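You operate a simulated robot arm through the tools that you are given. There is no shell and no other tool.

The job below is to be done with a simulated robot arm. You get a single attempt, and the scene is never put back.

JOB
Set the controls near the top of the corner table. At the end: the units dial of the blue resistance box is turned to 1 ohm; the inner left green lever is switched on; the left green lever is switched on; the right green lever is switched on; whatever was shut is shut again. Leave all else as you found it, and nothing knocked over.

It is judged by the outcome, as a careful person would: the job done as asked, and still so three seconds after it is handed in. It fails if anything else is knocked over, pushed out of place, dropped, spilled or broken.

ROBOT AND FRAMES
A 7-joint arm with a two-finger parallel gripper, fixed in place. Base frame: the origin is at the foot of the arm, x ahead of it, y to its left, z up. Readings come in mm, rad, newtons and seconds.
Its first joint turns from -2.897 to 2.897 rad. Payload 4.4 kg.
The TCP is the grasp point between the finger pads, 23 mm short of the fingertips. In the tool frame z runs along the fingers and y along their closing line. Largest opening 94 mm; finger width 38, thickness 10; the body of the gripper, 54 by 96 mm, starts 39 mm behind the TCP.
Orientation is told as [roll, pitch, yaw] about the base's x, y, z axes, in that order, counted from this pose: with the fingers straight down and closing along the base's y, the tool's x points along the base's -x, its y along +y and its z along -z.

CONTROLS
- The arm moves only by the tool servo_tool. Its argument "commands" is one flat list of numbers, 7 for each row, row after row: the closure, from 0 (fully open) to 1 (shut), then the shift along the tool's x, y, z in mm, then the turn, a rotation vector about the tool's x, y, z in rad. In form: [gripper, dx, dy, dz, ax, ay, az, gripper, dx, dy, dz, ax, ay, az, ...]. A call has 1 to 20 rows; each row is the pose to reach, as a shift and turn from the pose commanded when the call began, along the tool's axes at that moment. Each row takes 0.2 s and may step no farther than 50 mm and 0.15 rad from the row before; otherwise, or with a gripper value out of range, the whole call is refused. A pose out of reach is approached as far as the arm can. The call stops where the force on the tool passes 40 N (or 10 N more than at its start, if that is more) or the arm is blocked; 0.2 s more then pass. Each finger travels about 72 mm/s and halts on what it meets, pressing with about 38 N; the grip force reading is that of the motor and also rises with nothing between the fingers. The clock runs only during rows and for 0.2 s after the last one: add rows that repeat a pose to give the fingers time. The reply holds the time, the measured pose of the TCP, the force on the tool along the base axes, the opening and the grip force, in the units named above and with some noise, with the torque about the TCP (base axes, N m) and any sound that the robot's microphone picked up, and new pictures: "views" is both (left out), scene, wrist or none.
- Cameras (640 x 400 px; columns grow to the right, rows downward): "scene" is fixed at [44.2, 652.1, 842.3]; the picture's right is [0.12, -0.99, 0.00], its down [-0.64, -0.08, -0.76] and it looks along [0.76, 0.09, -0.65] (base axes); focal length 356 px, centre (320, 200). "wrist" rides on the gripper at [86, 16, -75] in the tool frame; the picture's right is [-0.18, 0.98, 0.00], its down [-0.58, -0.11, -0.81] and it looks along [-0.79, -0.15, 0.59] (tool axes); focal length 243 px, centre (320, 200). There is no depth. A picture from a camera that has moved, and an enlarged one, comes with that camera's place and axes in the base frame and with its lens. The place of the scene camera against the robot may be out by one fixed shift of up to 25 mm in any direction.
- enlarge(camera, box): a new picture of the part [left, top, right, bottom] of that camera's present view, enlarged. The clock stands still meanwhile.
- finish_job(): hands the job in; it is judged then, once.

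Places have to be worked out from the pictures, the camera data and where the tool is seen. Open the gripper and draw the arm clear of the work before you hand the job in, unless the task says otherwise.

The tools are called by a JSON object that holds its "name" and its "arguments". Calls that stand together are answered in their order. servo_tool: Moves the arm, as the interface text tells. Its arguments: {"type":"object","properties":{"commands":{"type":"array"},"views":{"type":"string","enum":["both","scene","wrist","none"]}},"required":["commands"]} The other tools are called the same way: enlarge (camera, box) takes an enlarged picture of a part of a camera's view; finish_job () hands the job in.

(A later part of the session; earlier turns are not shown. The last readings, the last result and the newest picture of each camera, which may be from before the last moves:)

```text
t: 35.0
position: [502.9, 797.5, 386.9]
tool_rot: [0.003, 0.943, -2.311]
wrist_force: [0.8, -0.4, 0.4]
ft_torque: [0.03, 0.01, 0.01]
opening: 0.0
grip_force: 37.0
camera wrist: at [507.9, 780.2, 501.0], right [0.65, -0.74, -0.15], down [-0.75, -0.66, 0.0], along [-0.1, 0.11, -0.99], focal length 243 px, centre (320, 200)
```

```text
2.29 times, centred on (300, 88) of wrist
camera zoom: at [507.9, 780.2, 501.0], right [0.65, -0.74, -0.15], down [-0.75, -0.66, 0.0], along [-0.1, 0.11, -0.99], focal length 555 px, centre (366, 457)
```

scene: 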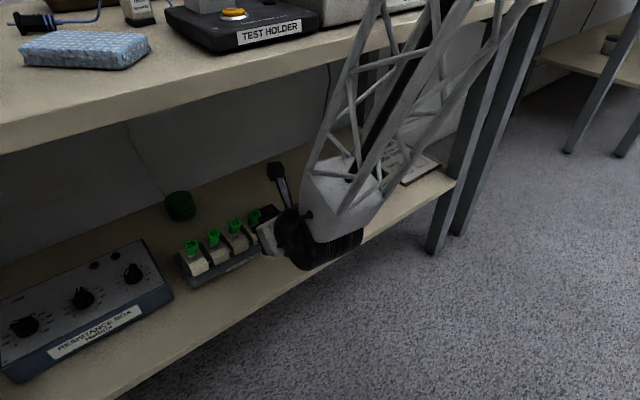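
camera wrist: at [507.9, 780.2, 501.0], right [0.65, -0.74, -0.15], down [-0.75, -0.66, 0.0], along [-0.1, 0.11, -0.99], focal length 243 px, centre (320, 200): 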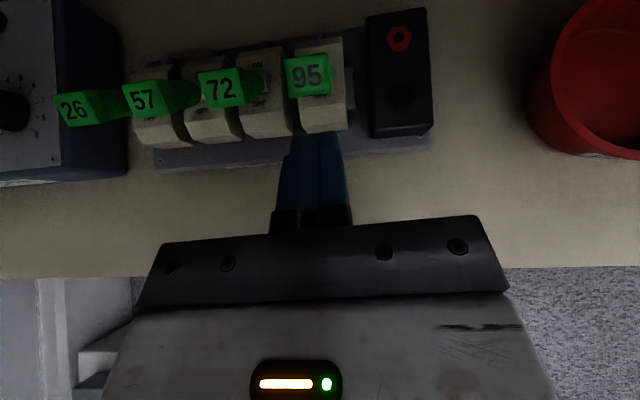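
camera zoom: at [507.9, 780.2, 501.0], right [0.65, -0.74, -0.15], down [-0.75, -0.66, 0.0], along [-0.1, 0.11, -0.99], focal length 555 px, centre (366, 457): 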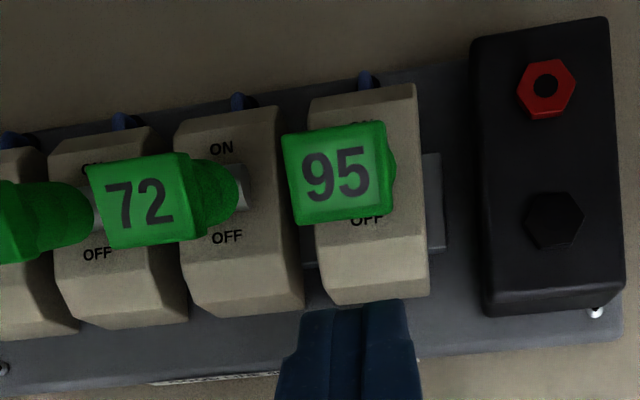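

The fingertips are about 15 mm in front of cap 95 and centred within 3 mm. I'll push straight along the depth direction in small steps, first 28 mm, and check the force.

{"name": "servo_tool", "arguments": {"commands": [1, 4.1, 0.3, 5.7, 0, 0, 0, 1, 8.2, 0.6, 11.3, 0, 0, 0, 1, 11.7, 0.9, 16.2, 0, 0, 0, 1, 14.1, 1.0, 19.4, 0, 0, 0, 1, 16.4, 1.2, 22.7, 0, 0, 0], "views": "wrist"}}

{"name": "enlarge", "arguments": {"camera": "wrist", "box": [160, 0, 440, 175]}}

```text
t: 35.8
position: [517.6, 812.4, 389.5]
tool_rot: [0.001, 0.945, -2.31]
wrist_force: [-4.2, -8.5, 13.7]
ft_torque: [0.22, -0.22, -0.17]
opening: 0.0
grip_force: 37.9
stopped in row 3: the force on the tool passed its limit at 47 N (the readings are from after the stop); the commanded pose is now the measured one
camera wrist: at [521.4, 793.7, 503.8], right [0.65, -0.74, -0.15], down [-0.75, -0.66, 0.0], along [-0.1, 0.11, -0.99], focal length 243 px, centre (320, 200)
```

wrist: 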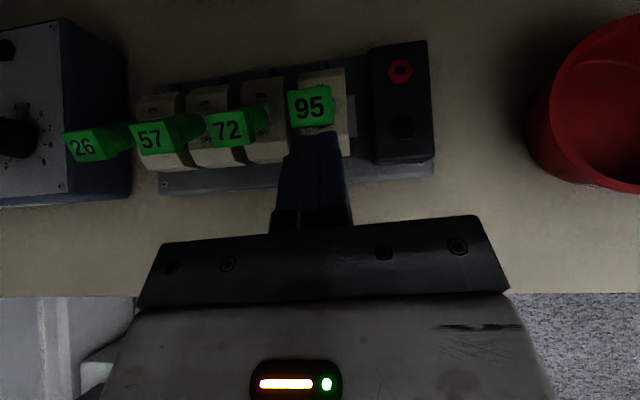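

```text
2.29 times, centred on (300, 88) of wrist
camera zoom: at [521.4, 793.7, 503.8], right [0.65, -0.74, -0.15], down [-0.75, -0.66, 0.0], along [-0.1, 0.11, -0.99], focal length 555 px, centre (366, 457)
```

zoom: 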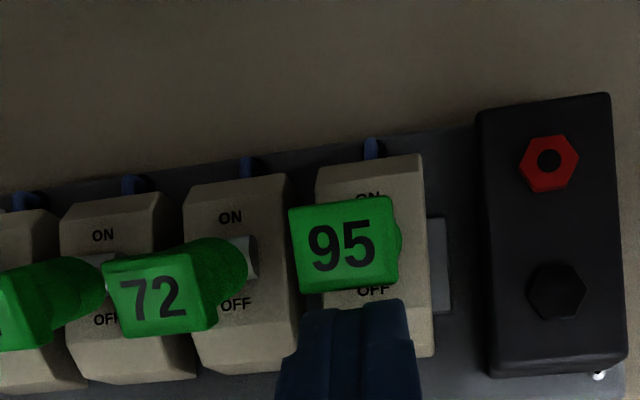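

The force mostly pointed upward: the slanted fingertip face jams down on the cap edge (cap moved only ~6 mm, fixture did not move). I'll back off 23 mm and tilt the tool more horizontal (to ~1.25 rad) so the push is level.

{"name": "servo_tool", "arguments": {"commands": [1, -6.7, -0.5, -9.3, 0, 0, 0, 1, -13.5, -1, -18.6, 0, 0, 0, 1, -13.5, -1, -18.6, 0, 0.1, 0, 1, -13.5, -1, -18.6, 0, 0.21, 0, 1, -13.5, -1, -18.6, 0, 0.31, 0, 1, -18.4, -1, -15.1, 0, 0.31, 0, 1, -18.4, -1, -15.1, 0, 0.31, 0]}}

{"name": "enlarge", "arguments": {"camera": "wrist", "box": [160, 0, 440, 175]}}

```text
t: 37.4
position: [499.3, 795.2, 382.7]
tool_rot: [0.004, 1.255, -2.309]
wrist_force: [0.0, -0.7, -0.6]
ft_torque: [0.01, -0.01, -0.01]
opening: 0.0
grip_force: 37.7
camera wrist: at [481.6, 752.0, 488.3], right [0.69, -0.71, -0.17], down [-0.72, -0.62, -0.3], along [0.11, 0.33, -0.94], focal length 243 px, centre (320, 200)
```

scene: 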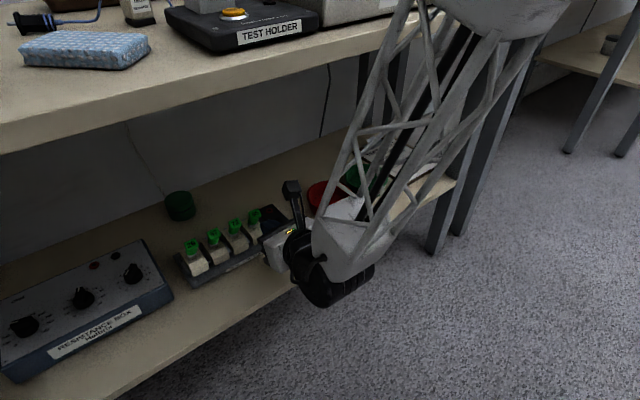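
wrist: 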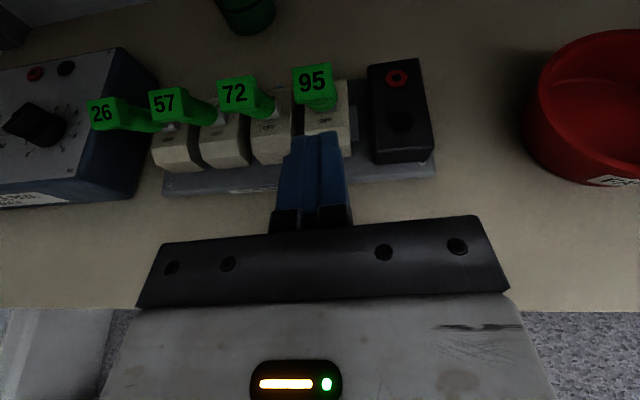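

```text
2.29 times, centred on (300, 88) of wrist
camera zoom: at [481.6, 752.0, 488.3], right [0.69, -0.71, -0.17], down [-0.72, -0.62, -0.3], along [0.11, 0.33, -0.94], focal length 555 px, centre (366, 457)
```

zoom: 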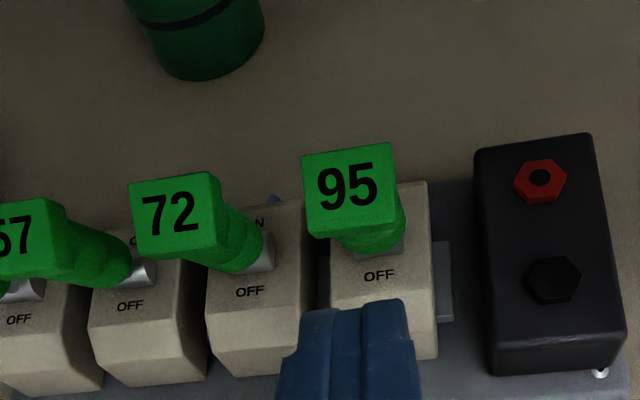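

The lever sprang back to OFF and the fixture is unmoved. Now I push again with the more level tool, following the cap's arc (forward and slightly upward), 36 mm first.

{"name": "servo_tool", "arguments": {"commands": [1, 2.5, 0.3, 7.6, 0, 0, 0, 1, 5, 0.7, 15.2, 0, 0, 0, 1, 7.9, 0.9, 19.5, 0, 0, 0, 1, 11.9, 1.1, 23.5, 0, 0, 0, 1, 15.8, 1.3, 27.5, 0, 0, 0, 1, 19.3, 1.5, 31.6, 0, 0, 0], "views": "wrist"}}

{"name": "enlarge", "arguments": {"camera": "wrist", "box": [160, 0, 440, 175]}}

```text
t: 38.8
position: [525.5, 820.0, 391.5]
tool_rot: [0.005, 1.253, -2.308]
wrist_force: [0.0, 0.6, 0.4]
ft_torque: [-0.02, -0.02, 0.01]
opening: 0.1
grip_force: 37.8
camera wrist: at [507.7, 776.9, 497.2], right [0.69, -0.71, -0.17], down [-0.72, -0.62, -0.3], along [0.11, 0.33, -0.94], focal length 243 px, centre (320, 200)
```

wrist: 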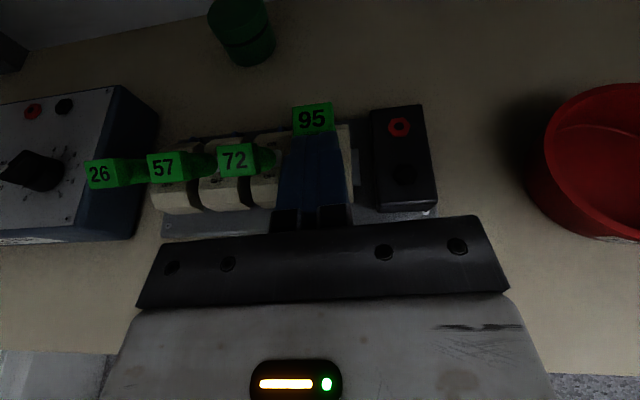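

```text
2.29 times, centred on (300, 88) of wrist
camera zoom: at [507.7, 776.9, 497.2], right [0.69, -0.71, -0.17], down [-0.72, -0.62, -0.3], along [0.11, 0.33, -0.94], focal length 555 px, centre (366, 457)
```

zoom: 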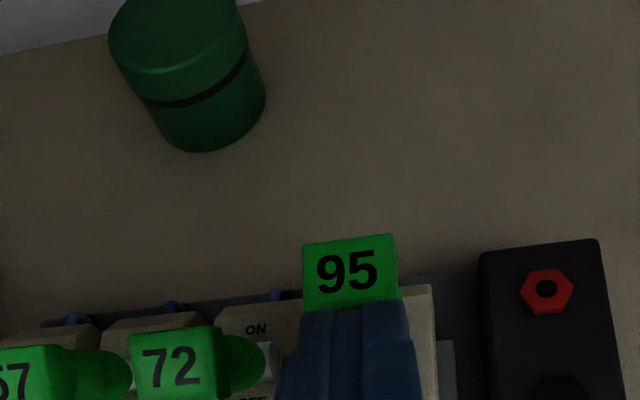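

The lever has swung back by about 18 mm (near mid-throw) with no residual force. I'll continue 24 mm further at the same height in small steps, and look at the scene for the forearm clearance.

{"name": "servo_tool", "arguments": {"commands": [1, 1.2, 0.2, 3.8, 0, 0, 0, 1, 2.5, 0.3, 7.6, 0, 0, 0, 1, 3.7, 0.5, 11.4, 0, 0, 0, 1, 5, 0.7, 15.2, 0, 0, 0, 1, 6.2, 0.9, 19, 0, 0, 0, 1, 7.4, 1, 22.8, 0, 0, 0]}}

{"name": "enlarge", "arguments": {"camera": "wrist", "box": [160, 40, 440, 215]}}

{"name": "enlarge", "arguments": {"camera": "scene", "box": [150, 0, 550, 300]}}

```text
t: 40.2
position: [541.9, 838.3, 391.8]
tool_rot: [0.005, 1.256, -2.307]
wrist_force: [0.3, -0.1, 0.1]
ft_torque: [-0.01, 0.01, 0.0]
opening: 0.0
grip_force: 38.1
camera wrist: at [524.1, 794.4, 496.9], right [0.69, -0.71, -0.17], down [-0.72, -0.62, -0.3], along [0.1, 0.33, -0.94], focal length 243 px, centre (320, 200)
```

scene: 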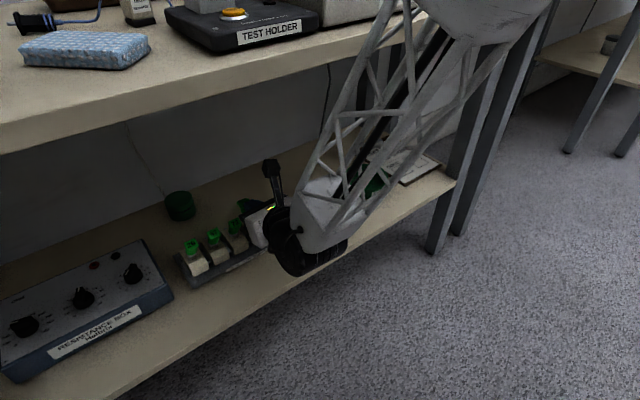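
wrist: 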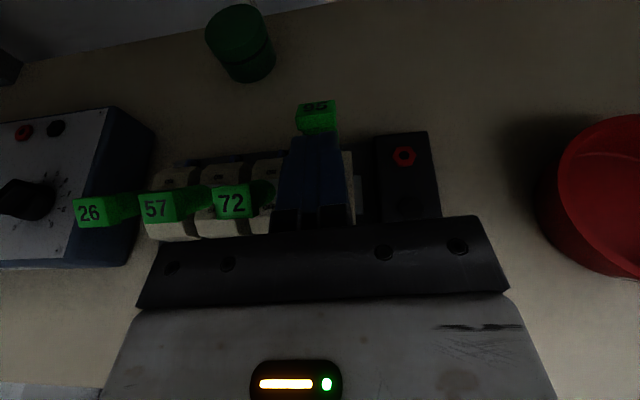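

```text
2.29 times, centred on (300, 128) of wrist
camera zoom: at [524.1, 794.4, 496.9], right [0.69, -0.71, -0.17], down [-0.72, -0.62, -0.3], along [0.1, 0.33, -0.94], focal length 555 px, centre (366, 366)
```

zoom: 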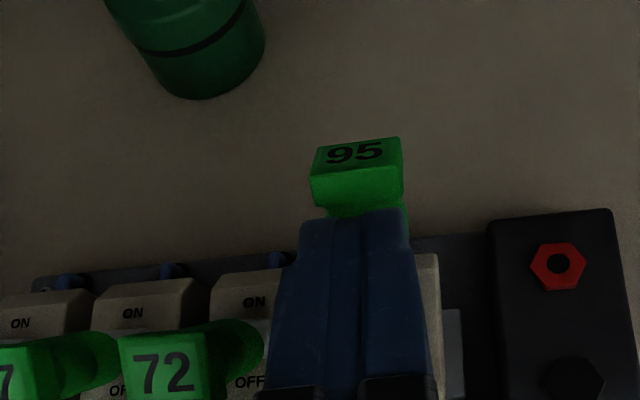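

```text
1.33 times, centred on (350, 150) of scene
camera zoom: at [44.2, 652.1, 842.3], right [0.12, -0.99, 0.0], down [-0.64, -0.08, -0.76], along [0.76, 0.09, -0.65], focal length 474 px, centre (280, 267)
```

zoom: 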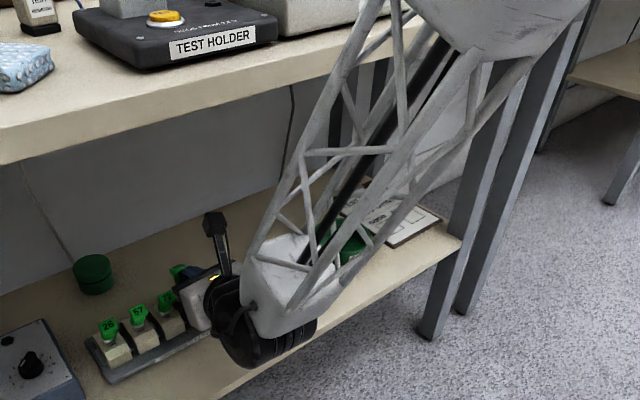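

Lever 95 has snapped to the back: its front face is now visible and it is clear of the finger. I'll retreat along the same line, then shift 88 mm left to sit in front of lever 57, skipping 72.

{"name": "servo_tool", "arguments": {"commands": [1, -6.2, -0.9, -19, 0, 0, 0, 1, -13, -1.8, -37.5, 0, 0, 0, 1, -27.3, -2.7, -54.8, 0, 0, 0, 1, -27, -24.7, -53.9, 0, 0, 0, 1, -26.7, -46.7, -52.9, 0, 0, 0, 1, -26.4, -68.8, -52, 0, 0, 0, 1, -26.1, -90.8, -51, 0, 0, 0, 1, -26.1, -90.8, -51, 0, 0, 0]}}

{"name": "enlarge", "arguments": {"camera": "wrist", "box": [220, 0, 500, 175]}}

{"name": "enlarge", "arguments": {"camera": "scene", "box": [150, 150, 350, 300]}}

```text
t: 42.0
position: [437.4, 857.2, 381.8]
tool_rot: [0.005, 1.255, -2.307]
wrist_force: [1.0, 0.3, 0.8]
ft_torque: [0.0, 0.04, 0.01]
opening: 0.2
grip_force: 37.2
camera wrist: at [418.9, 813.7, 487.4], right [0.69, -0.71, -0.17], down [-0.72, -0.63, -0.3], along [0.11, 0.33, -0.94], focal length 243 px, centre (320, 200)
```

scene: 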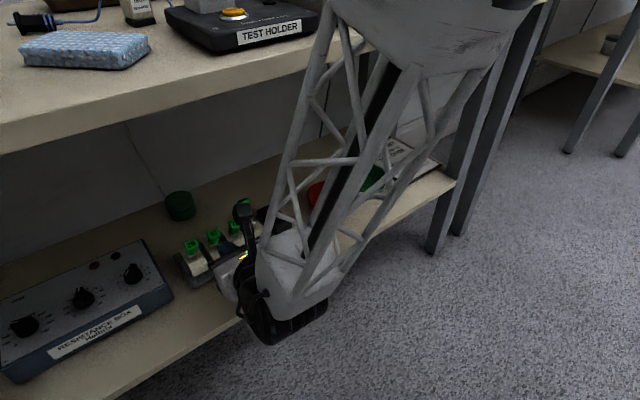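
wrist: 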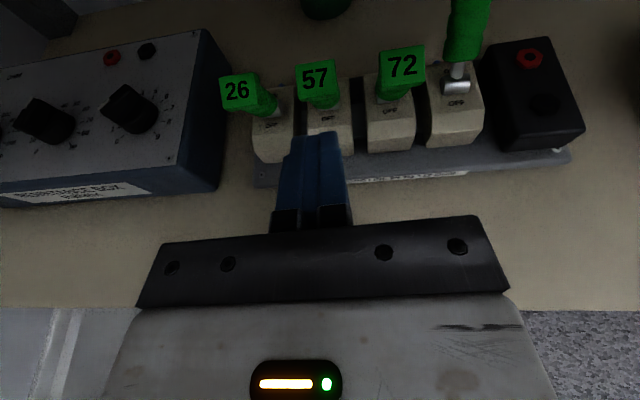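

```text
2.29 times, centred on (360, 88) of wrist
camera zoom: at [418.9, 813.7, 487.4], right [0.69, -0.71, -0.17], down [-0.72, -0.63, -0.3], along [0.11, 0.33, -0.94], focal length 555 px, centre (229, 457)
```

zoom: 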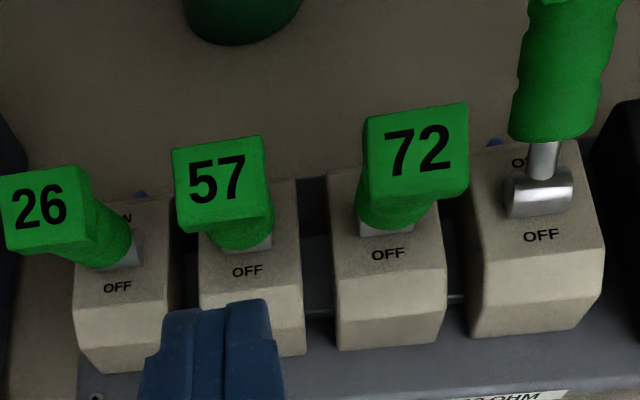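

```text
2.67 times, centred on (250, 225) of scene
camera zoom: at [44.2, 652.1, 842.3], right [0.12, -0.99, 0.0], down [-0.64, -0.08, -0.76], along [0.76, 0.09, -0.65], focal length 949 px, centre (507, 133)
```

zoom: 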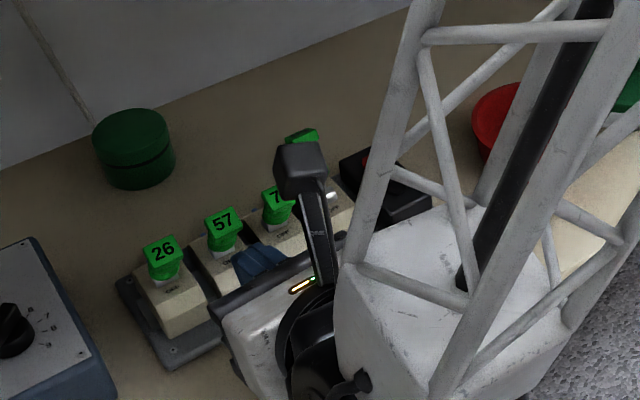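

Lever 95 stays ON with its shaft leaning back. The fingers are centred on lever 57 at the same standoff, so I repeat the same arc push in one go (36 mm rising, then 24 mm level).

{"name": "servo_tool", "arguments": {"commands": [1, 2.5, 0.3, 7.6, 0, 0, 0, 1, 5, 0.7, 15.2, 0, 0, 0, 1, 7.9, 0.9, 19.5, 0, 0, 0, 1, 11.9, 1.1, 23.5, 0, 0, 0, 1, 15.8, 1.3, 27.5, 0, 0, 0, 1, 20.3, 1.5, 31.3, 0, 0, 0, 1, 21.5, 1.7, 35.1, 0, 0, 0, 1, 22.8, 1.8, 38.9, 0, 0, 0, 1, 24, 2, 42.7, 0, 0, 0, 1, 25.3, 2.2, 46.5, 0, 0, 0, 1, 26.5, 2.4, 50.3, 0, 0, 0, 1, 27.7, 2.5, 54.1, 0, 0, 0]}}

{"name": "enlarge", "arguments": {"camera": "wrist", "box": [220, 40, 500, 215]}}

```text
t: 44.6
position: [479.6, 900.7, 392.2]
tool_rot: [0.005, 1.254, -2.308]
wrist_force: [0.1, -0.1, 0.2]
ft_torque: [-0.03, 0.01, 0.01]
opening: 0.0
grip_force: 37.3
camera wrist: at [461.1, 856.9, 497.1], right [0.69, -0.71, -0.17], down [-0.72, -0.62, -0.3], along [0.1, 0.33, -0.94], focal length 243 px, centre (320, 200)
```

scene: 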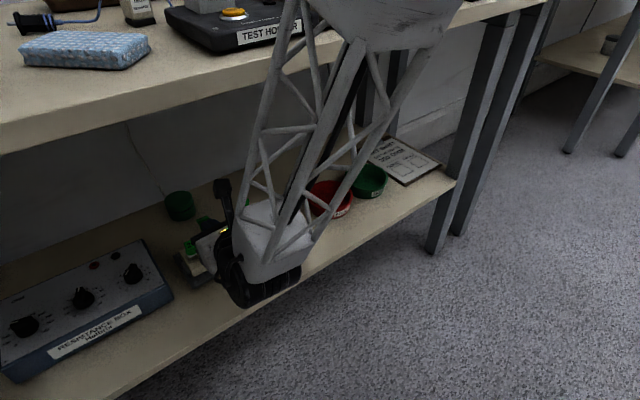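
wrist: 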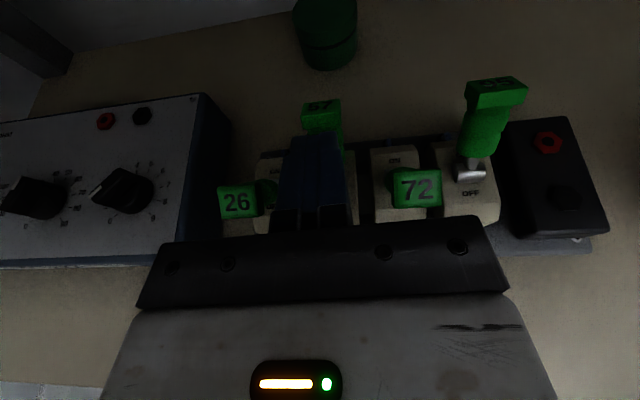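

```text
2.29 times, centred on (360, 128) of wrist
camera zoom: at [461.1, 856.9, 497.1], right [0.69, -0.71, -0.17], down [-0.72, -0.62, -0.3], along [0.1, 0.33, -0.94], focal length 555 px, centre (229, 366)
```

zoom: 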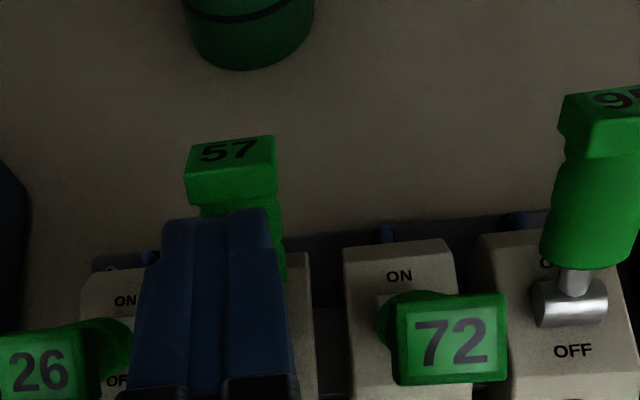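

Lever 57 is ON and 72 remains OFF. I retreat along the same path and shift 44 mm left to lever 26.

{"name": "servo_tool", "arguments": {"commands": [1, -6.2, -0.8, -19, 0, 0, 0, 1, -13, -1.6, -37, 0, 0, 0, 1, -27.7, -2.5, -54.1, 0, 0, 0, 1, -27.5, -24.7, -53.2, 0, 0, 0, 1, -27.1, -46.9, -52.2, 0, 0, 0, 1, -27.1, -46.9, -52.2, 0, 0, 0]}}

{"name": "enlarge", "arguments": {"camera": "wrist", "box": [220, 0, 500, 175]}}

```text
t: 46.0
position: [403.1, 889.8, 383.0]
tool_rot: [0.007, 1.256, -2.308]
wrist_force: [0.4, -0.2, -0.3]
ft_torque: [0.01, -0.01, 0.02]
opening: 0.1
grip_force: 38.2
camera wrist: at [385.7, 846.2, 488.6], right [0.69, -0.71, -0.17], down [-0.72, -0.62, -0.3], along [0.1, 0.33, -0.94], focal length 243 px, centre (320, 200)
```

scene: 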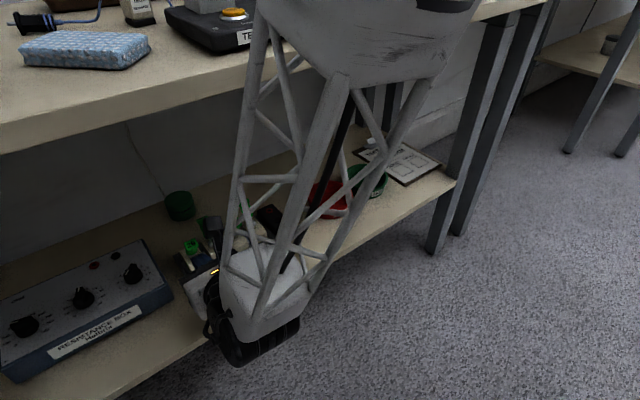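
wrist: 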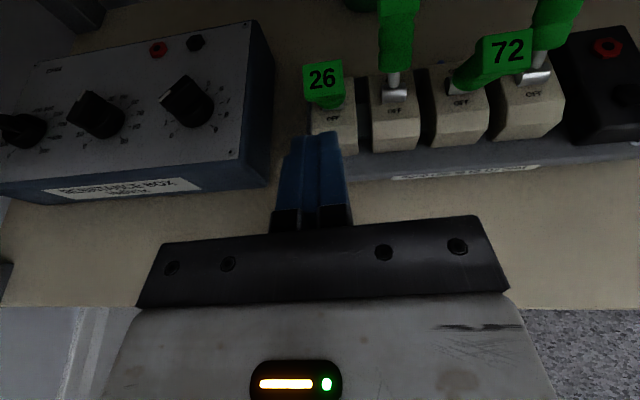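

```text
2.29 times, centred on (360, 88) of wrist
camera zoom: at [385.7, 846.2, 488.6], right [0.69, -0.71, -0.17], down [-0.72, -0.62, -0.3], along [0.1, 0.33, -0.94], focal length 555 px, centre (229, 457)
```

zoom: 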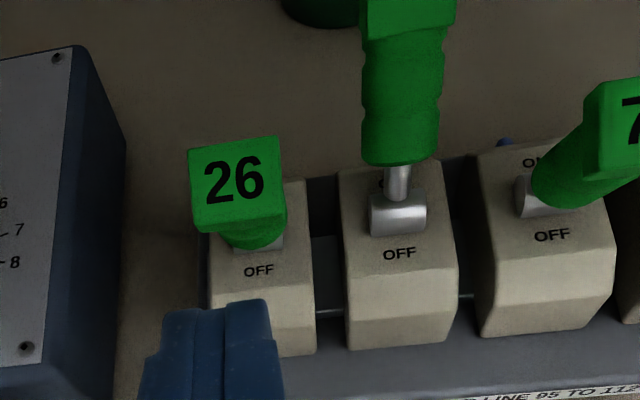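

The fingers sit ~4 mm left of cap 26, so I shift 4 mm right during the approach and do the same push.

{"name": "servo_tool", "arguments": {"commands": [1, 2.5, 3.3, 7.6, 0, 0, 0, 1, 5, 4.2, 13.5, 0, 0, 0, 1, 7.9, 4.4, 19.5, 0, 0, 0, 1, 11.9, 4.6, 23.5, 0, 0, 0, 1, 15.8, 4.8, 27.5, 0, 0, 0, 1, 19.3, 5, 31.6, 0, 0, 0, 1, 20.5, 5.2, 35.4, 0, 0, 0, 1, 21.8, 5.3, 39.2, 0, 0, 0, 1, 23, 5.5, 43, 0, 0, 0, 1, 24.3, 5.7, 46.8, 0, 0, 0, 1, 25.5, 5.9, 50.6, 0, 0, 0, 1, 26.7, 6, 54.4, 0, 0, 0]}}

{"name": "enlarge", "arguments": {"camera": "wrist", "box": [220, 40, 500, 215]}}

```text
t: 48.6
position: [451.3, 928.6, 391.3]
tool_rot: [0.006, 1.255, -2.308]
wrist_force: [0.6, 0.3, 1.5]
ft_torque: [0.01, -0.01, 0.0]
opening: 0.0
grip_force: 37.9
camera wrist: at [432.9, 885.3, 496.6], right [0.69, -0.71, -0.17], down [-0.72, -0.62, -0.3], along [0.1, 0.33, -0.94], focal length 243 px, centre (320, 200)
```

scene: 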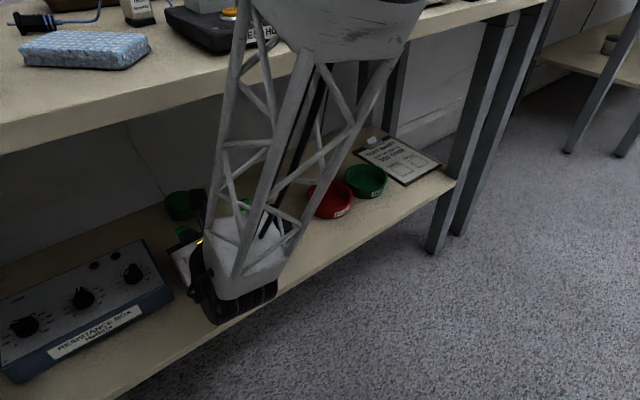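
wrist: 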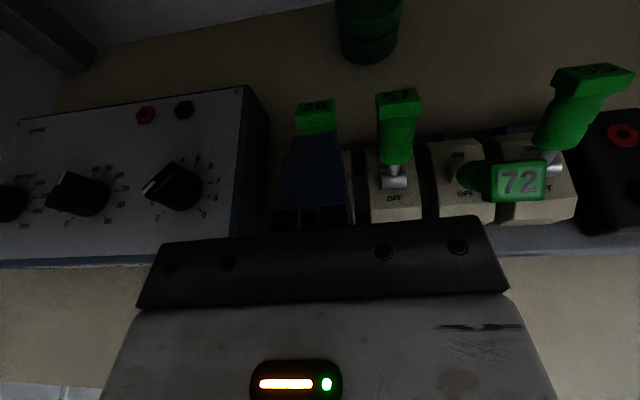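

```text
2.29 times, centred on (360, 128) of wrist
camera zoom: at [432.9, 885.3, 496.6], right [0.69, -0.71, -0.17], down [-0.72, -0.62, -0.3], along [0.1, 0.33, -0.94], focal length 555 px, centre (229, 366)
```

zoom: 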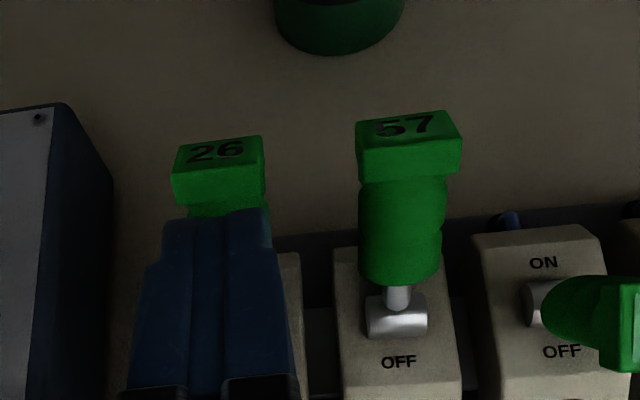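

All three requested levers are on, 72 still off. Before retreating I zoom on the units dial from this closer viewpoint for its position.

{"name": "enlarge", "arguments": {"camera": "wrist", "box": [110, 90, 270, 240]}}

```text
2.67 times, centred on (190, 165) of wrist
camera zoom: at [432.9, 885.3, 496.6], right [0.69, -0.71, -0.17], down [-0.72, -0.62, -0.3], along [0.1, 0.33, -0.94], focal length 647 px, centre (667, 293)
```

zoom: 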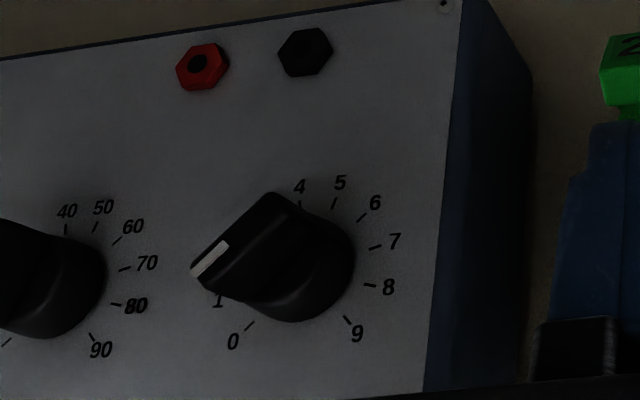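

The dial's panel triangulates to about (390.5, 1006.5, 361), knob top about z = 377, pointer at 0. I'll retreat from lever 26, then move over in front of the knob's pointer end with the fingertips ~20 mm above the panel.

{"name": "servo_tool", "arguments": {"commands": [1, -3.7, -0.9, -19.8, 0, 0, 0, 1, -7.3, -1.7, -39.6, 0, 0, 0, 1, -11, -2.6, -59.4, 0, 0, 0, 1, -6.8, -22.3, -52.6, 0, 0, 0, 1, -2.5, -42, -45.8, 0, 0, 0, 1, 1.7, -61.8, -39, 0, 0, 0, 1, 6, -81.5, -32.2, 0, 0, 0, 1, 6, -81.5, -32.2, 0, 0, 0]}}

{"name": "enlarge", "arguments": {"camera": "wrist", "box": [220, 20, 420, 145]}}

{"name": "enlarge", "arguments": {"camera": "scene", "box": [60, 180, 300, 350]}}

```text
t: 50.4
position: [371.5, 962.9, 406.4]
tool_rot: [0.007, 1.254, -2.307]
wrist_force: [-0.5, 1.0, 0.3]
ft_torque: [0.0, -0.02, 0.0]
opening: 0.1
grip_force: 38.1
camera wrist: at [352.3, 920.2, 511.6], right [0.69, -0.71, -0.17], down [-0.72, -0.62, -0.3], along [0.11, 0.33, -0.94], focal length 243 px, centre (320, 200)
```

scene: 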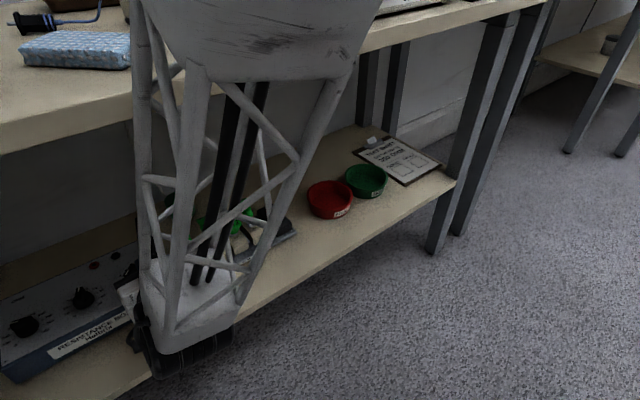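
wrist: 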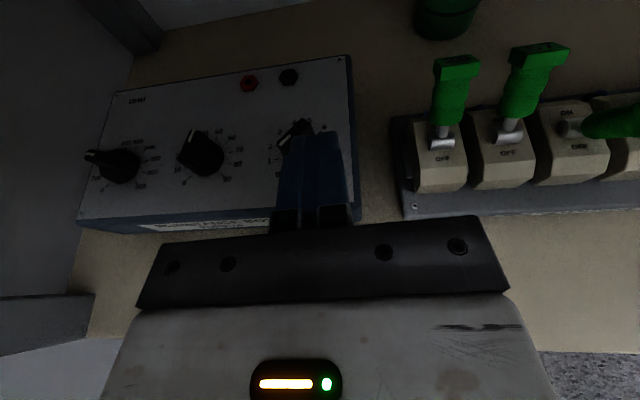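

```text
3.20 times, centred on (320, 82) of wrist
camera zoom: at [352.3, 920.2, 511.6], right [0.69, -0.71, -0.17], down [-0.72, -0.62, -0.3], along [0.11, 0.33, -0.94], focal length 776 px, centre (320, 576)
```

zoom: 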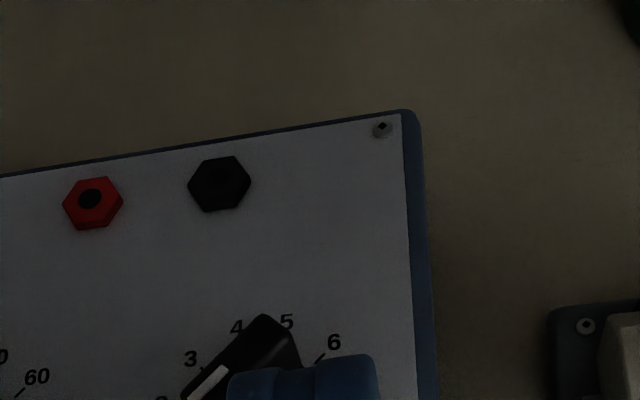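

```text
2.35 times, centred on (180, 265) of scene
camera zoom: at [44.2, 652.1, 842.3], right [0.12, -0.99, 0.0], down [-0.64, -0.08, -0.76], along [0.76, 0.09, -0.65], focal length 837 px, centre (649, 47)
```

zoom: 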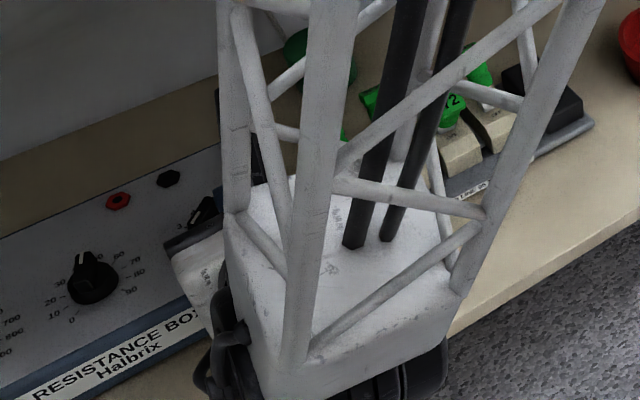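

The view of the knob is partly covered by the finger. I'll zoom lower around the fingertip to check its alignment to the pointer end.

{"name": "enlarge", "arguments": {"camera": "wrist", "box": [240, 90, 380, 190]}}

```text
4.00 times, centred on (310, 140) of wrist
camera zoom: at [352.3, 920.2, 511.6], right [0.69, -0.71, -0.17], down [-0.72, -0.62, -0.3], along [0.11, 0.33, -0.94], focal length 970 px, centre (360, 440)
```

zoom: 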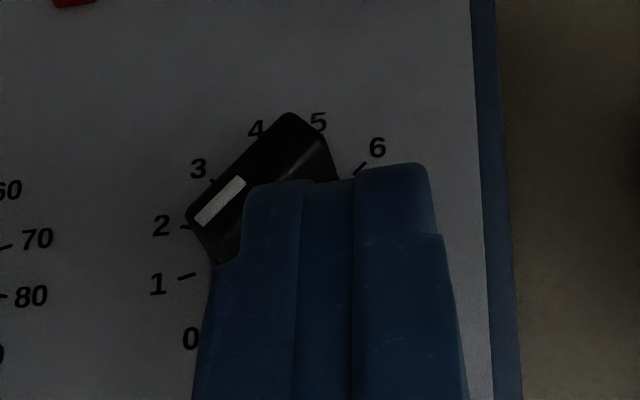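

The bar lies along base x and the fingertip noses in just right-front of the pointer end. I'll shift a little and lower toward the panel in front of the knob to find its height by a light touch; first down to TCP z ≈ 389.

{"name": "servo_tool", "arguments": {"commands": [1, -5.2, 0.6, 2.8, 0, 0, 0, 1, -10.4, 1.2, 5.6, 0, 0, 0, 1, -15.5, 1.9, 8.4, 0, 0, 0, 1, -15.5, 1.9, 8.4, 0, 0, 0], "views": "wrist"}}

{"name": "enlarge", "arguments": {"camera": "wrist", "box": [240, 90, 380, 190]}}

```text
t: 51.4
position: [373.6, 965.7, 389.2]
tool_rot: [0.006, 1.255, -2.31]
wrist_force: [-1.3, -0.4, -0.4]
ft_torque: [-0.01, -0.02, -0.01]
opening: 0.0
grip_force: 38.3
camera wrist: at [356.7, 921.7, 494.3], right [0.69, -0.71, -0.17], down [-0.72, -0.62, -0.3], along [0.11, 0.33, -0.94], focal length 243 px, centre (320, 200)
```

wrist: 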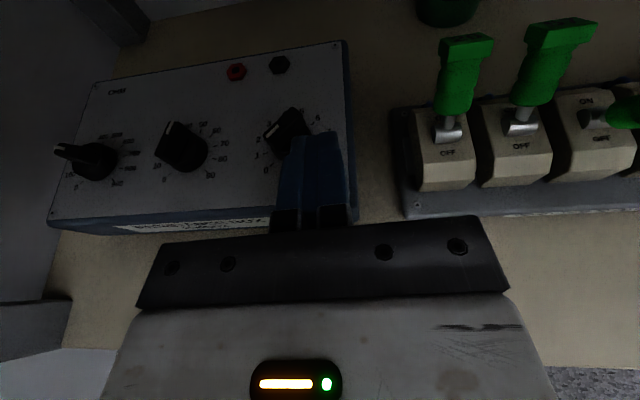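

```text
4.00 times, centred on (310, 140) of wrist
camera zoom: at [356.7, 921.7, 494.3], right [0.69, -0.71, -0.17], down [-0.72, -0.62, -0.3], along [0.11, 0.33, -0.94], focal length 970 px, centre (360, 440)
```

zoom: 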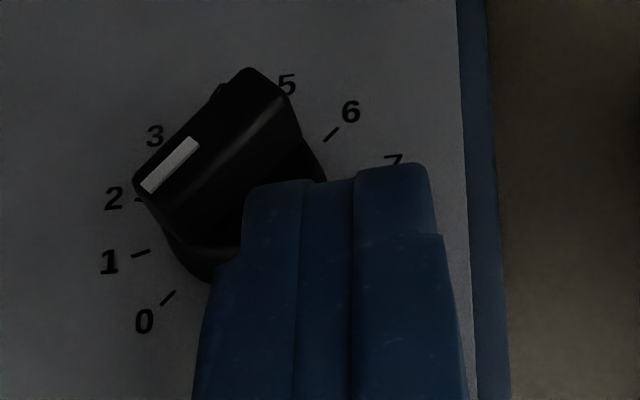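

I see the knob well: from this view its centre is about 15 mm in x and 45 mm in y from the TCP, so the left nose edge should meet the pointer half of the bar after ~20 mm of +y travel. I'll advance 21 mm in +y (1 mm higher) and check the force.

{"name": "servo_tool", "arguments": {"commands": [1, 2.1, -3.4, 3.2, 0, 0, 0, 1, 3.3, -6.7, 6.7, 0, 0, 0, 1, 4.4, -10.1, 10.3, 0, 0, 0, 1, 5.1, -12.1, 12.4, 0, 0, 0, 1, 5.8, -14.1, 14.5, 0, 0, 0], "views": "wrist"}}

{"name": "enlarge", "arguments": {"camera": "wrist", "box": [240, 90, 380, 190]}}

```text
t: 52.6
position: [375.6, 985.6, 389.8]
tool_rot: [0.007, 1.255, -2.309]
wrist_force: [-0.3, 0.2, 0.4]
ft_torque: [0.01, -0.02, -0.01]
opening: 0.1
grip_force: 37.8
camera wrist: at [356.9, 942.3, 495.2], right [0.69, -0.71, -0.17], down [-0.72, -0.62, -0.3], along [0.11, 0.33, -0.94], focal length 243 px, centre (320, 200)
```

wrist: 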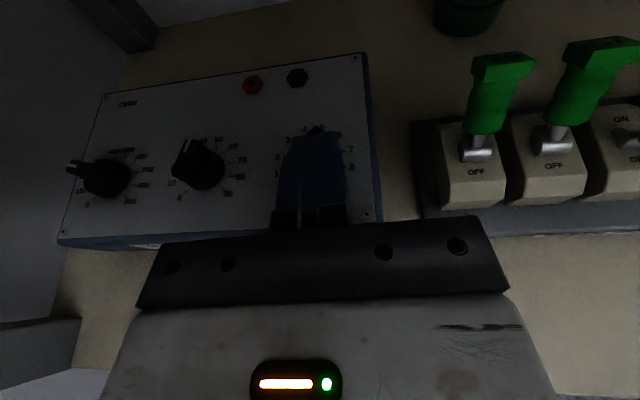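

```text
4.00 times, centred on (310, 140) of wrist
camera zoom: at [356.9, 942.3, 495.2], right [0.69, -0.71, -0.17], down [-0.72, -0.62, -0.3], along [0.11, 0.33, -0.94], focal length 970 px, centre (360, 440)
```

zoom: 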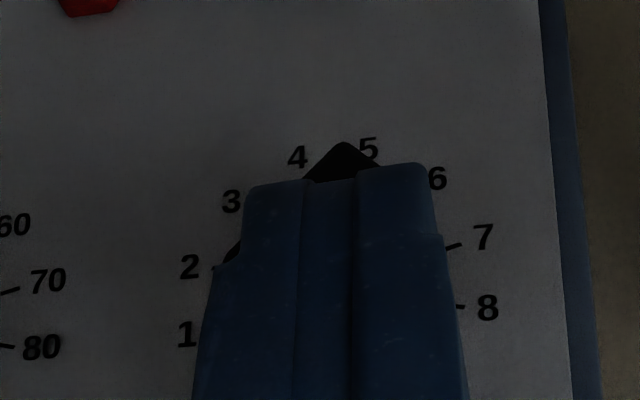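

No force yet; the bar's far end seems to have just begun to move. I'll push 3 mm further, then draw back 18 mm and look at the pointer.

{"name": "servo_tool", "arguments": {"commands": [1, 0.35, -1, 1.05, 0, 0, 0, 1, 0.7, -2, 2.1, 0, 0, 0, 1, 0.7, -2, 2.1, 0, 0, 0, 1, -1, 3, -3.2, 0, 0, 0, 1, -3.5, 10, -10.6, 0, 0, 0, 1, -3.5, 10, -10.6, 0, 0, 0], "views": "wrist"}}

{"name": "enlarge", "arguments": {"camera": "wrist", "box": [240, 90, 380, 190]}}

```text
t: 54.0
position: [374.9, 971.1, 389.5]
tool_rot: [0.004, 1.255, -2.31]
wrist_force: [0.5, -0.6, -0.4]
ft_torque: [-0.01, 0.03, -0.01]
opening: 0.0
grip_force: 38.2
camera wrist: at [357.1, 927.4, 495.2], right [0.69, -0.71, -0.17], down [-0.72, -0.62, -0.3], along [0.11, 0.33, -0.94], focal length 243 px, centre (320, 200)
```

wrist: 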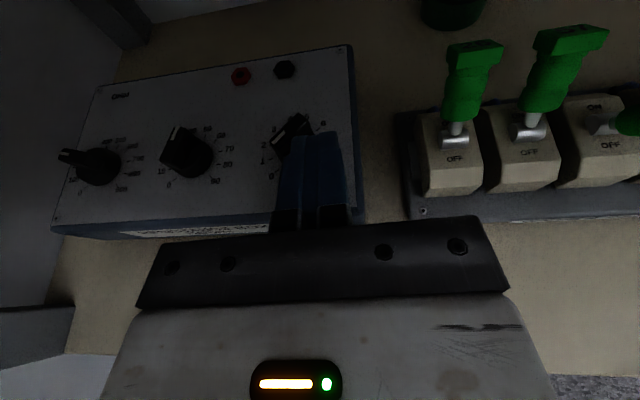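

```text
4.00 times, centred on (310, 140) of wrist
camera zoom: at [357.1, 927.4, 495.2], right [0.69, -0.71, -0.17], down [-0.72, -0.62, -0.3], along [0.11, 0.33, -0.94], focal length 970 px, centre (360, 440)
```

zoom: 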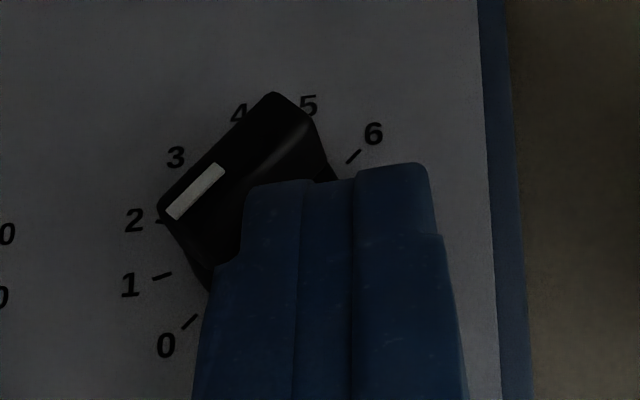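

The pointer has not moved (still at 0). I'll advance farther, to 7 mm beyond the earlier depth, then draw back and look again.

{"name": "servo_tool", "arguments": {"commands": [1, 2.3, -6.7, 7, 0, 0, 0, 1, 3.9, -11.4, 12, 0, 0, 0, 1, 4.3, -12.7, 13.3, 0, 0, 0, 1, 4.7, -13.9, 14.6, 0, 0, 0, 1, 4.7, -13.9, 14.6, 0, 0, 0], "views": "wrist"}}

{"name": "enlarge", "arguments": {"camera": "wrist", "box": [240, 90, 380, 190]}}

```text
t: 55.2
position: [374.8, 990.6, 390.3]
tool_rot: [0.004, 1.255, -2.308]
wrist_force: [-8.0, -17.6, 12.5]
ft_torque: [-0.05, 0.21, -0.05]
opening: 0.3
grip_force: 38.4
camera wrist: at [356.8, 947.6, 494.7], right [0.69, -0.71, -0.17], down [-0.72, -0.62, -0.3], along [0.11, 0.33, -0.94], focal length 243 px, centre (320, 200)
```

wrist: 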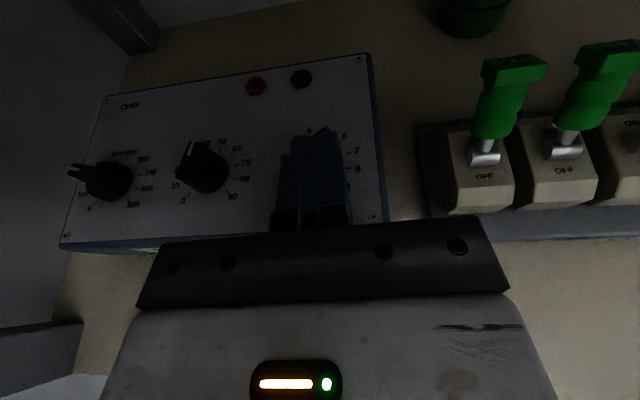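

```text
4.00 times, centred on (310, 140) of wrist
camera zoom: at [356.8, 947.6, 494.7], right [0.69, -0.71, -0.17], down [-0.72, -0.62, -0.3], along [0.11, 0.33, -0.94], focal length 970 px, centre (360, 440)
```

zoom: 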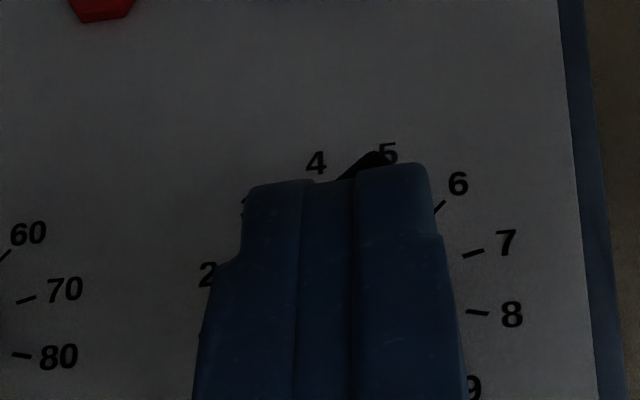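

Contact is now felt (about 19 N horizontal). I'll draw back right away and check the pointer and that the box has not shifted.

{"name": "servo_tool", "arguments": {"commands": [1, -1.2, 3.4, -3.5, 0, 0, 0, 1, -4.7, 13.9, -14.6, 0, 0, 0, 1, -4.7, 13.9, -14.6, 0, 0, 0], "views": "wrist"}}

{"name": "enlarge", "arguments": {"camera": "wrist", "box": [240, 90, 380, 190]}}

```text
t: 56.0
position: [374.0, 969.8, 389.3]
tool_rot: [0.003, 1.256, -2.308]
wrist_force: [0.1, -0.6, -0.8]
ft_torque: [0.02, 0.03, 0.0]
opening: 0.0
grip_force: 38.2
camera wrist: at [356.4, 926.3, 495.6], right [0.69, -0.71, -0.17], down [-0.72, -0.62, -0.3], along [0.11, 0.33, -0.94], focal length 243 px, centre (320, 200)
```

wrist: 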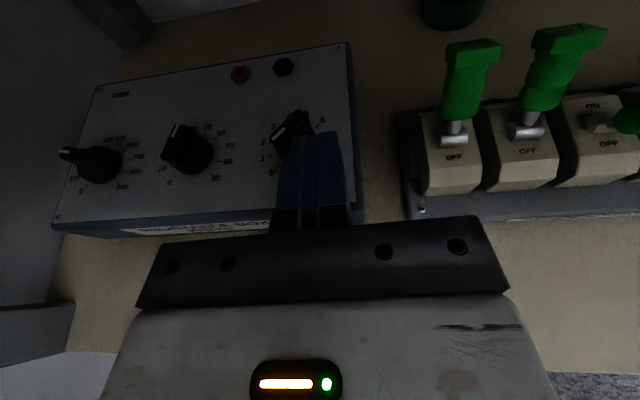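

```text
4.00 times, centred on (310, 140) of wrist
camera zoom: at [356.4, 926.3, 495.6], right [0.69, -0.71, -0.17], down [-0.72, -0.62, -0.3], along [0.11, 0.33, -0.94], focal length 970 px, centre (360, 440)
```

zoom: 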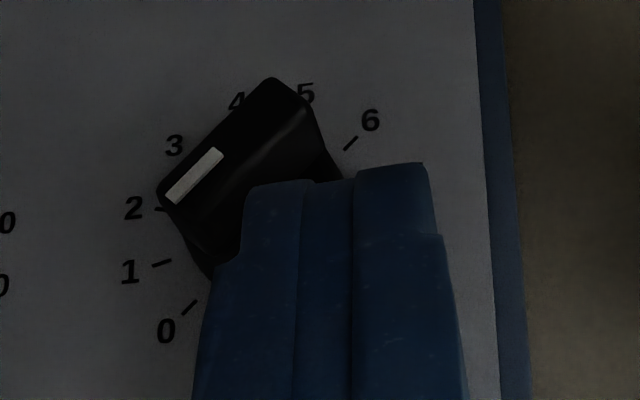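

The pointer sprang back to 0, which suggests a detent. Before pushing harder I'll compare the box's place in the scene picture with the first enlargement.

{"name": "enlarge", "arguments": {"camera": "scene", "box": [0, 230, 180, 390]}}

{"name": "enlarge", "arguments": {"camera": "wrist", "box": [330, 120, 470, 230]}}

```text
2.50 times, centred on (90, 310) of scene
camera zoom: at [44.2, 652.1, 842.3], right [0.12, -0.99, 0.0], down [-0.64, -0.08, -0.76], along [0.76, 0.09, -0.65], focal length 890 px, centre (895, -75)
```

zoom: 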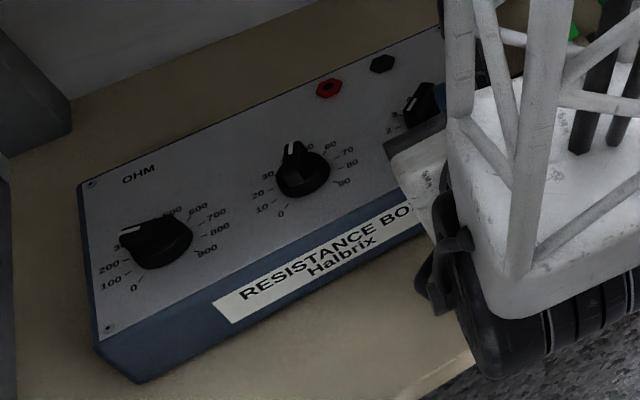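

```text
3.64 times, centred on (400, 175) of wrist
camera zoom: at [356.4, 926.3, 495.6], right [0.69, -0.71, -0.17], down [-0.72, -0.62, -0.3], along [0.11, 0.33, -0.94], focal length 882 px, centre (29, 291)
```

zoom: 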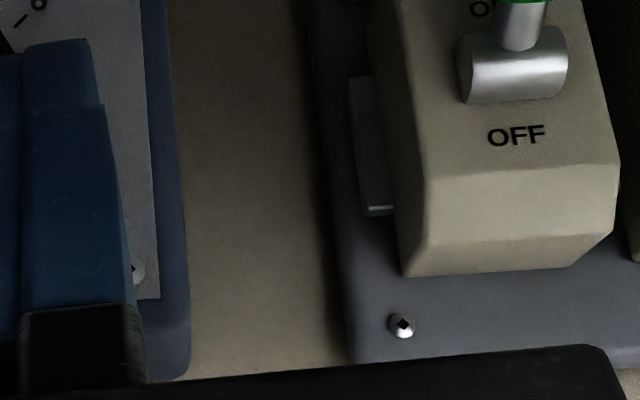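

The box has shifted by at most about 1 mm, and the knob turned about 8° before springing back – a detent. I'll make a brisker, slightly deeper push at the pointer end (to y ≈ 994) to carry it past the detent, then draw back at once.

{"name": "servo_tool", "arguments": {"commands": [1, 2.2, -5.5, 6.5, 0, 0, 0, 1, 3.9, -10, 11.9, 0, 0, 0, 1, 5.8, -15.5, 17.7, 0, 0, 0, 1, 5.8, -15.5, 17.7, 0, 0, 0, 1, 2.5, -6, 7.7, 0, 0, 0, 1, 0, 0, 0, 0, 0, 0, 1, 0, 0, 0, 0, 0, 0], "views": "wrist"}}

{"name": "enlarge", "arguments": {"camera": "wrist", "box": [240, 90, 380, 190]}}

{"name": "enlarge", "arguments": {"camera": "scene", "box": [0, 230, 180, 390]}}

```text
t: 57.6
position: [375.3, 970.3, 390.8]
tool_rot: [0.004, 1.255, -2.309]
wrist_force: [0.8, 0.0, -0.1]
ft_torque: [0.0, -0.02, -0.01]
opening: 0.1
grip_force: 37.7
camera wrist: at [356.7, 926.8, 496.3], right [0.69, -0.71, -0.17], down [-0.72, -0.62, -0.3], along [0.11, 0.33, -0.94], focal length 243 px, centre (320, 200)
```

wrist: 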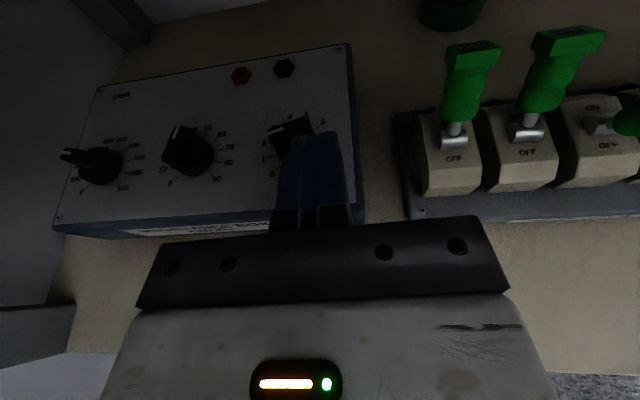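

```text
4.00 times, centred on (310, 140) of wrist
camera zoom: at [356.7, 926.8, 496.3], right [0.69, -0.71, -0.17], down [-0.72, -0.62, -0.3], along [0.11, 0.33, -0.94], focal length 970 px, centre (360, 440)
```

zoom: 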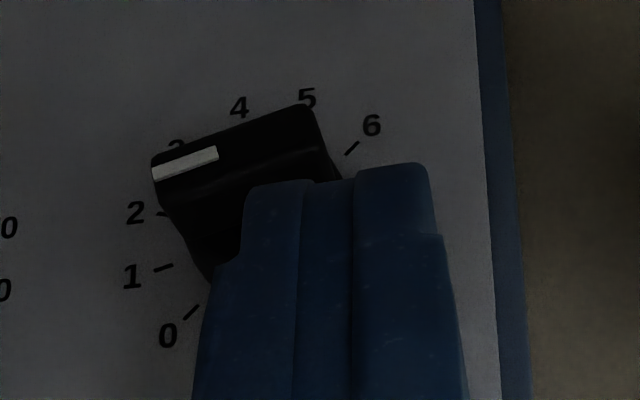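

```text
2.50 times, centred on (90, 310) of scene
camera zoom: at [44.2, 652.1, 842.3], right [0.12, -0.99, 0.0], down [-0.64, -0.08, -0.76], along [0.76, 0.09, -0.65], focal length 890 px, centre (895, -75)
```

zoom: 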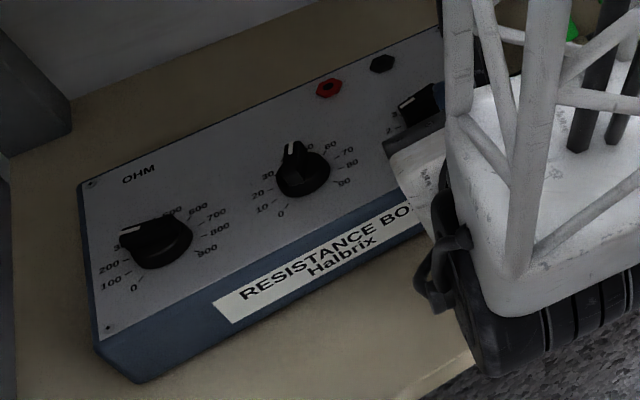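

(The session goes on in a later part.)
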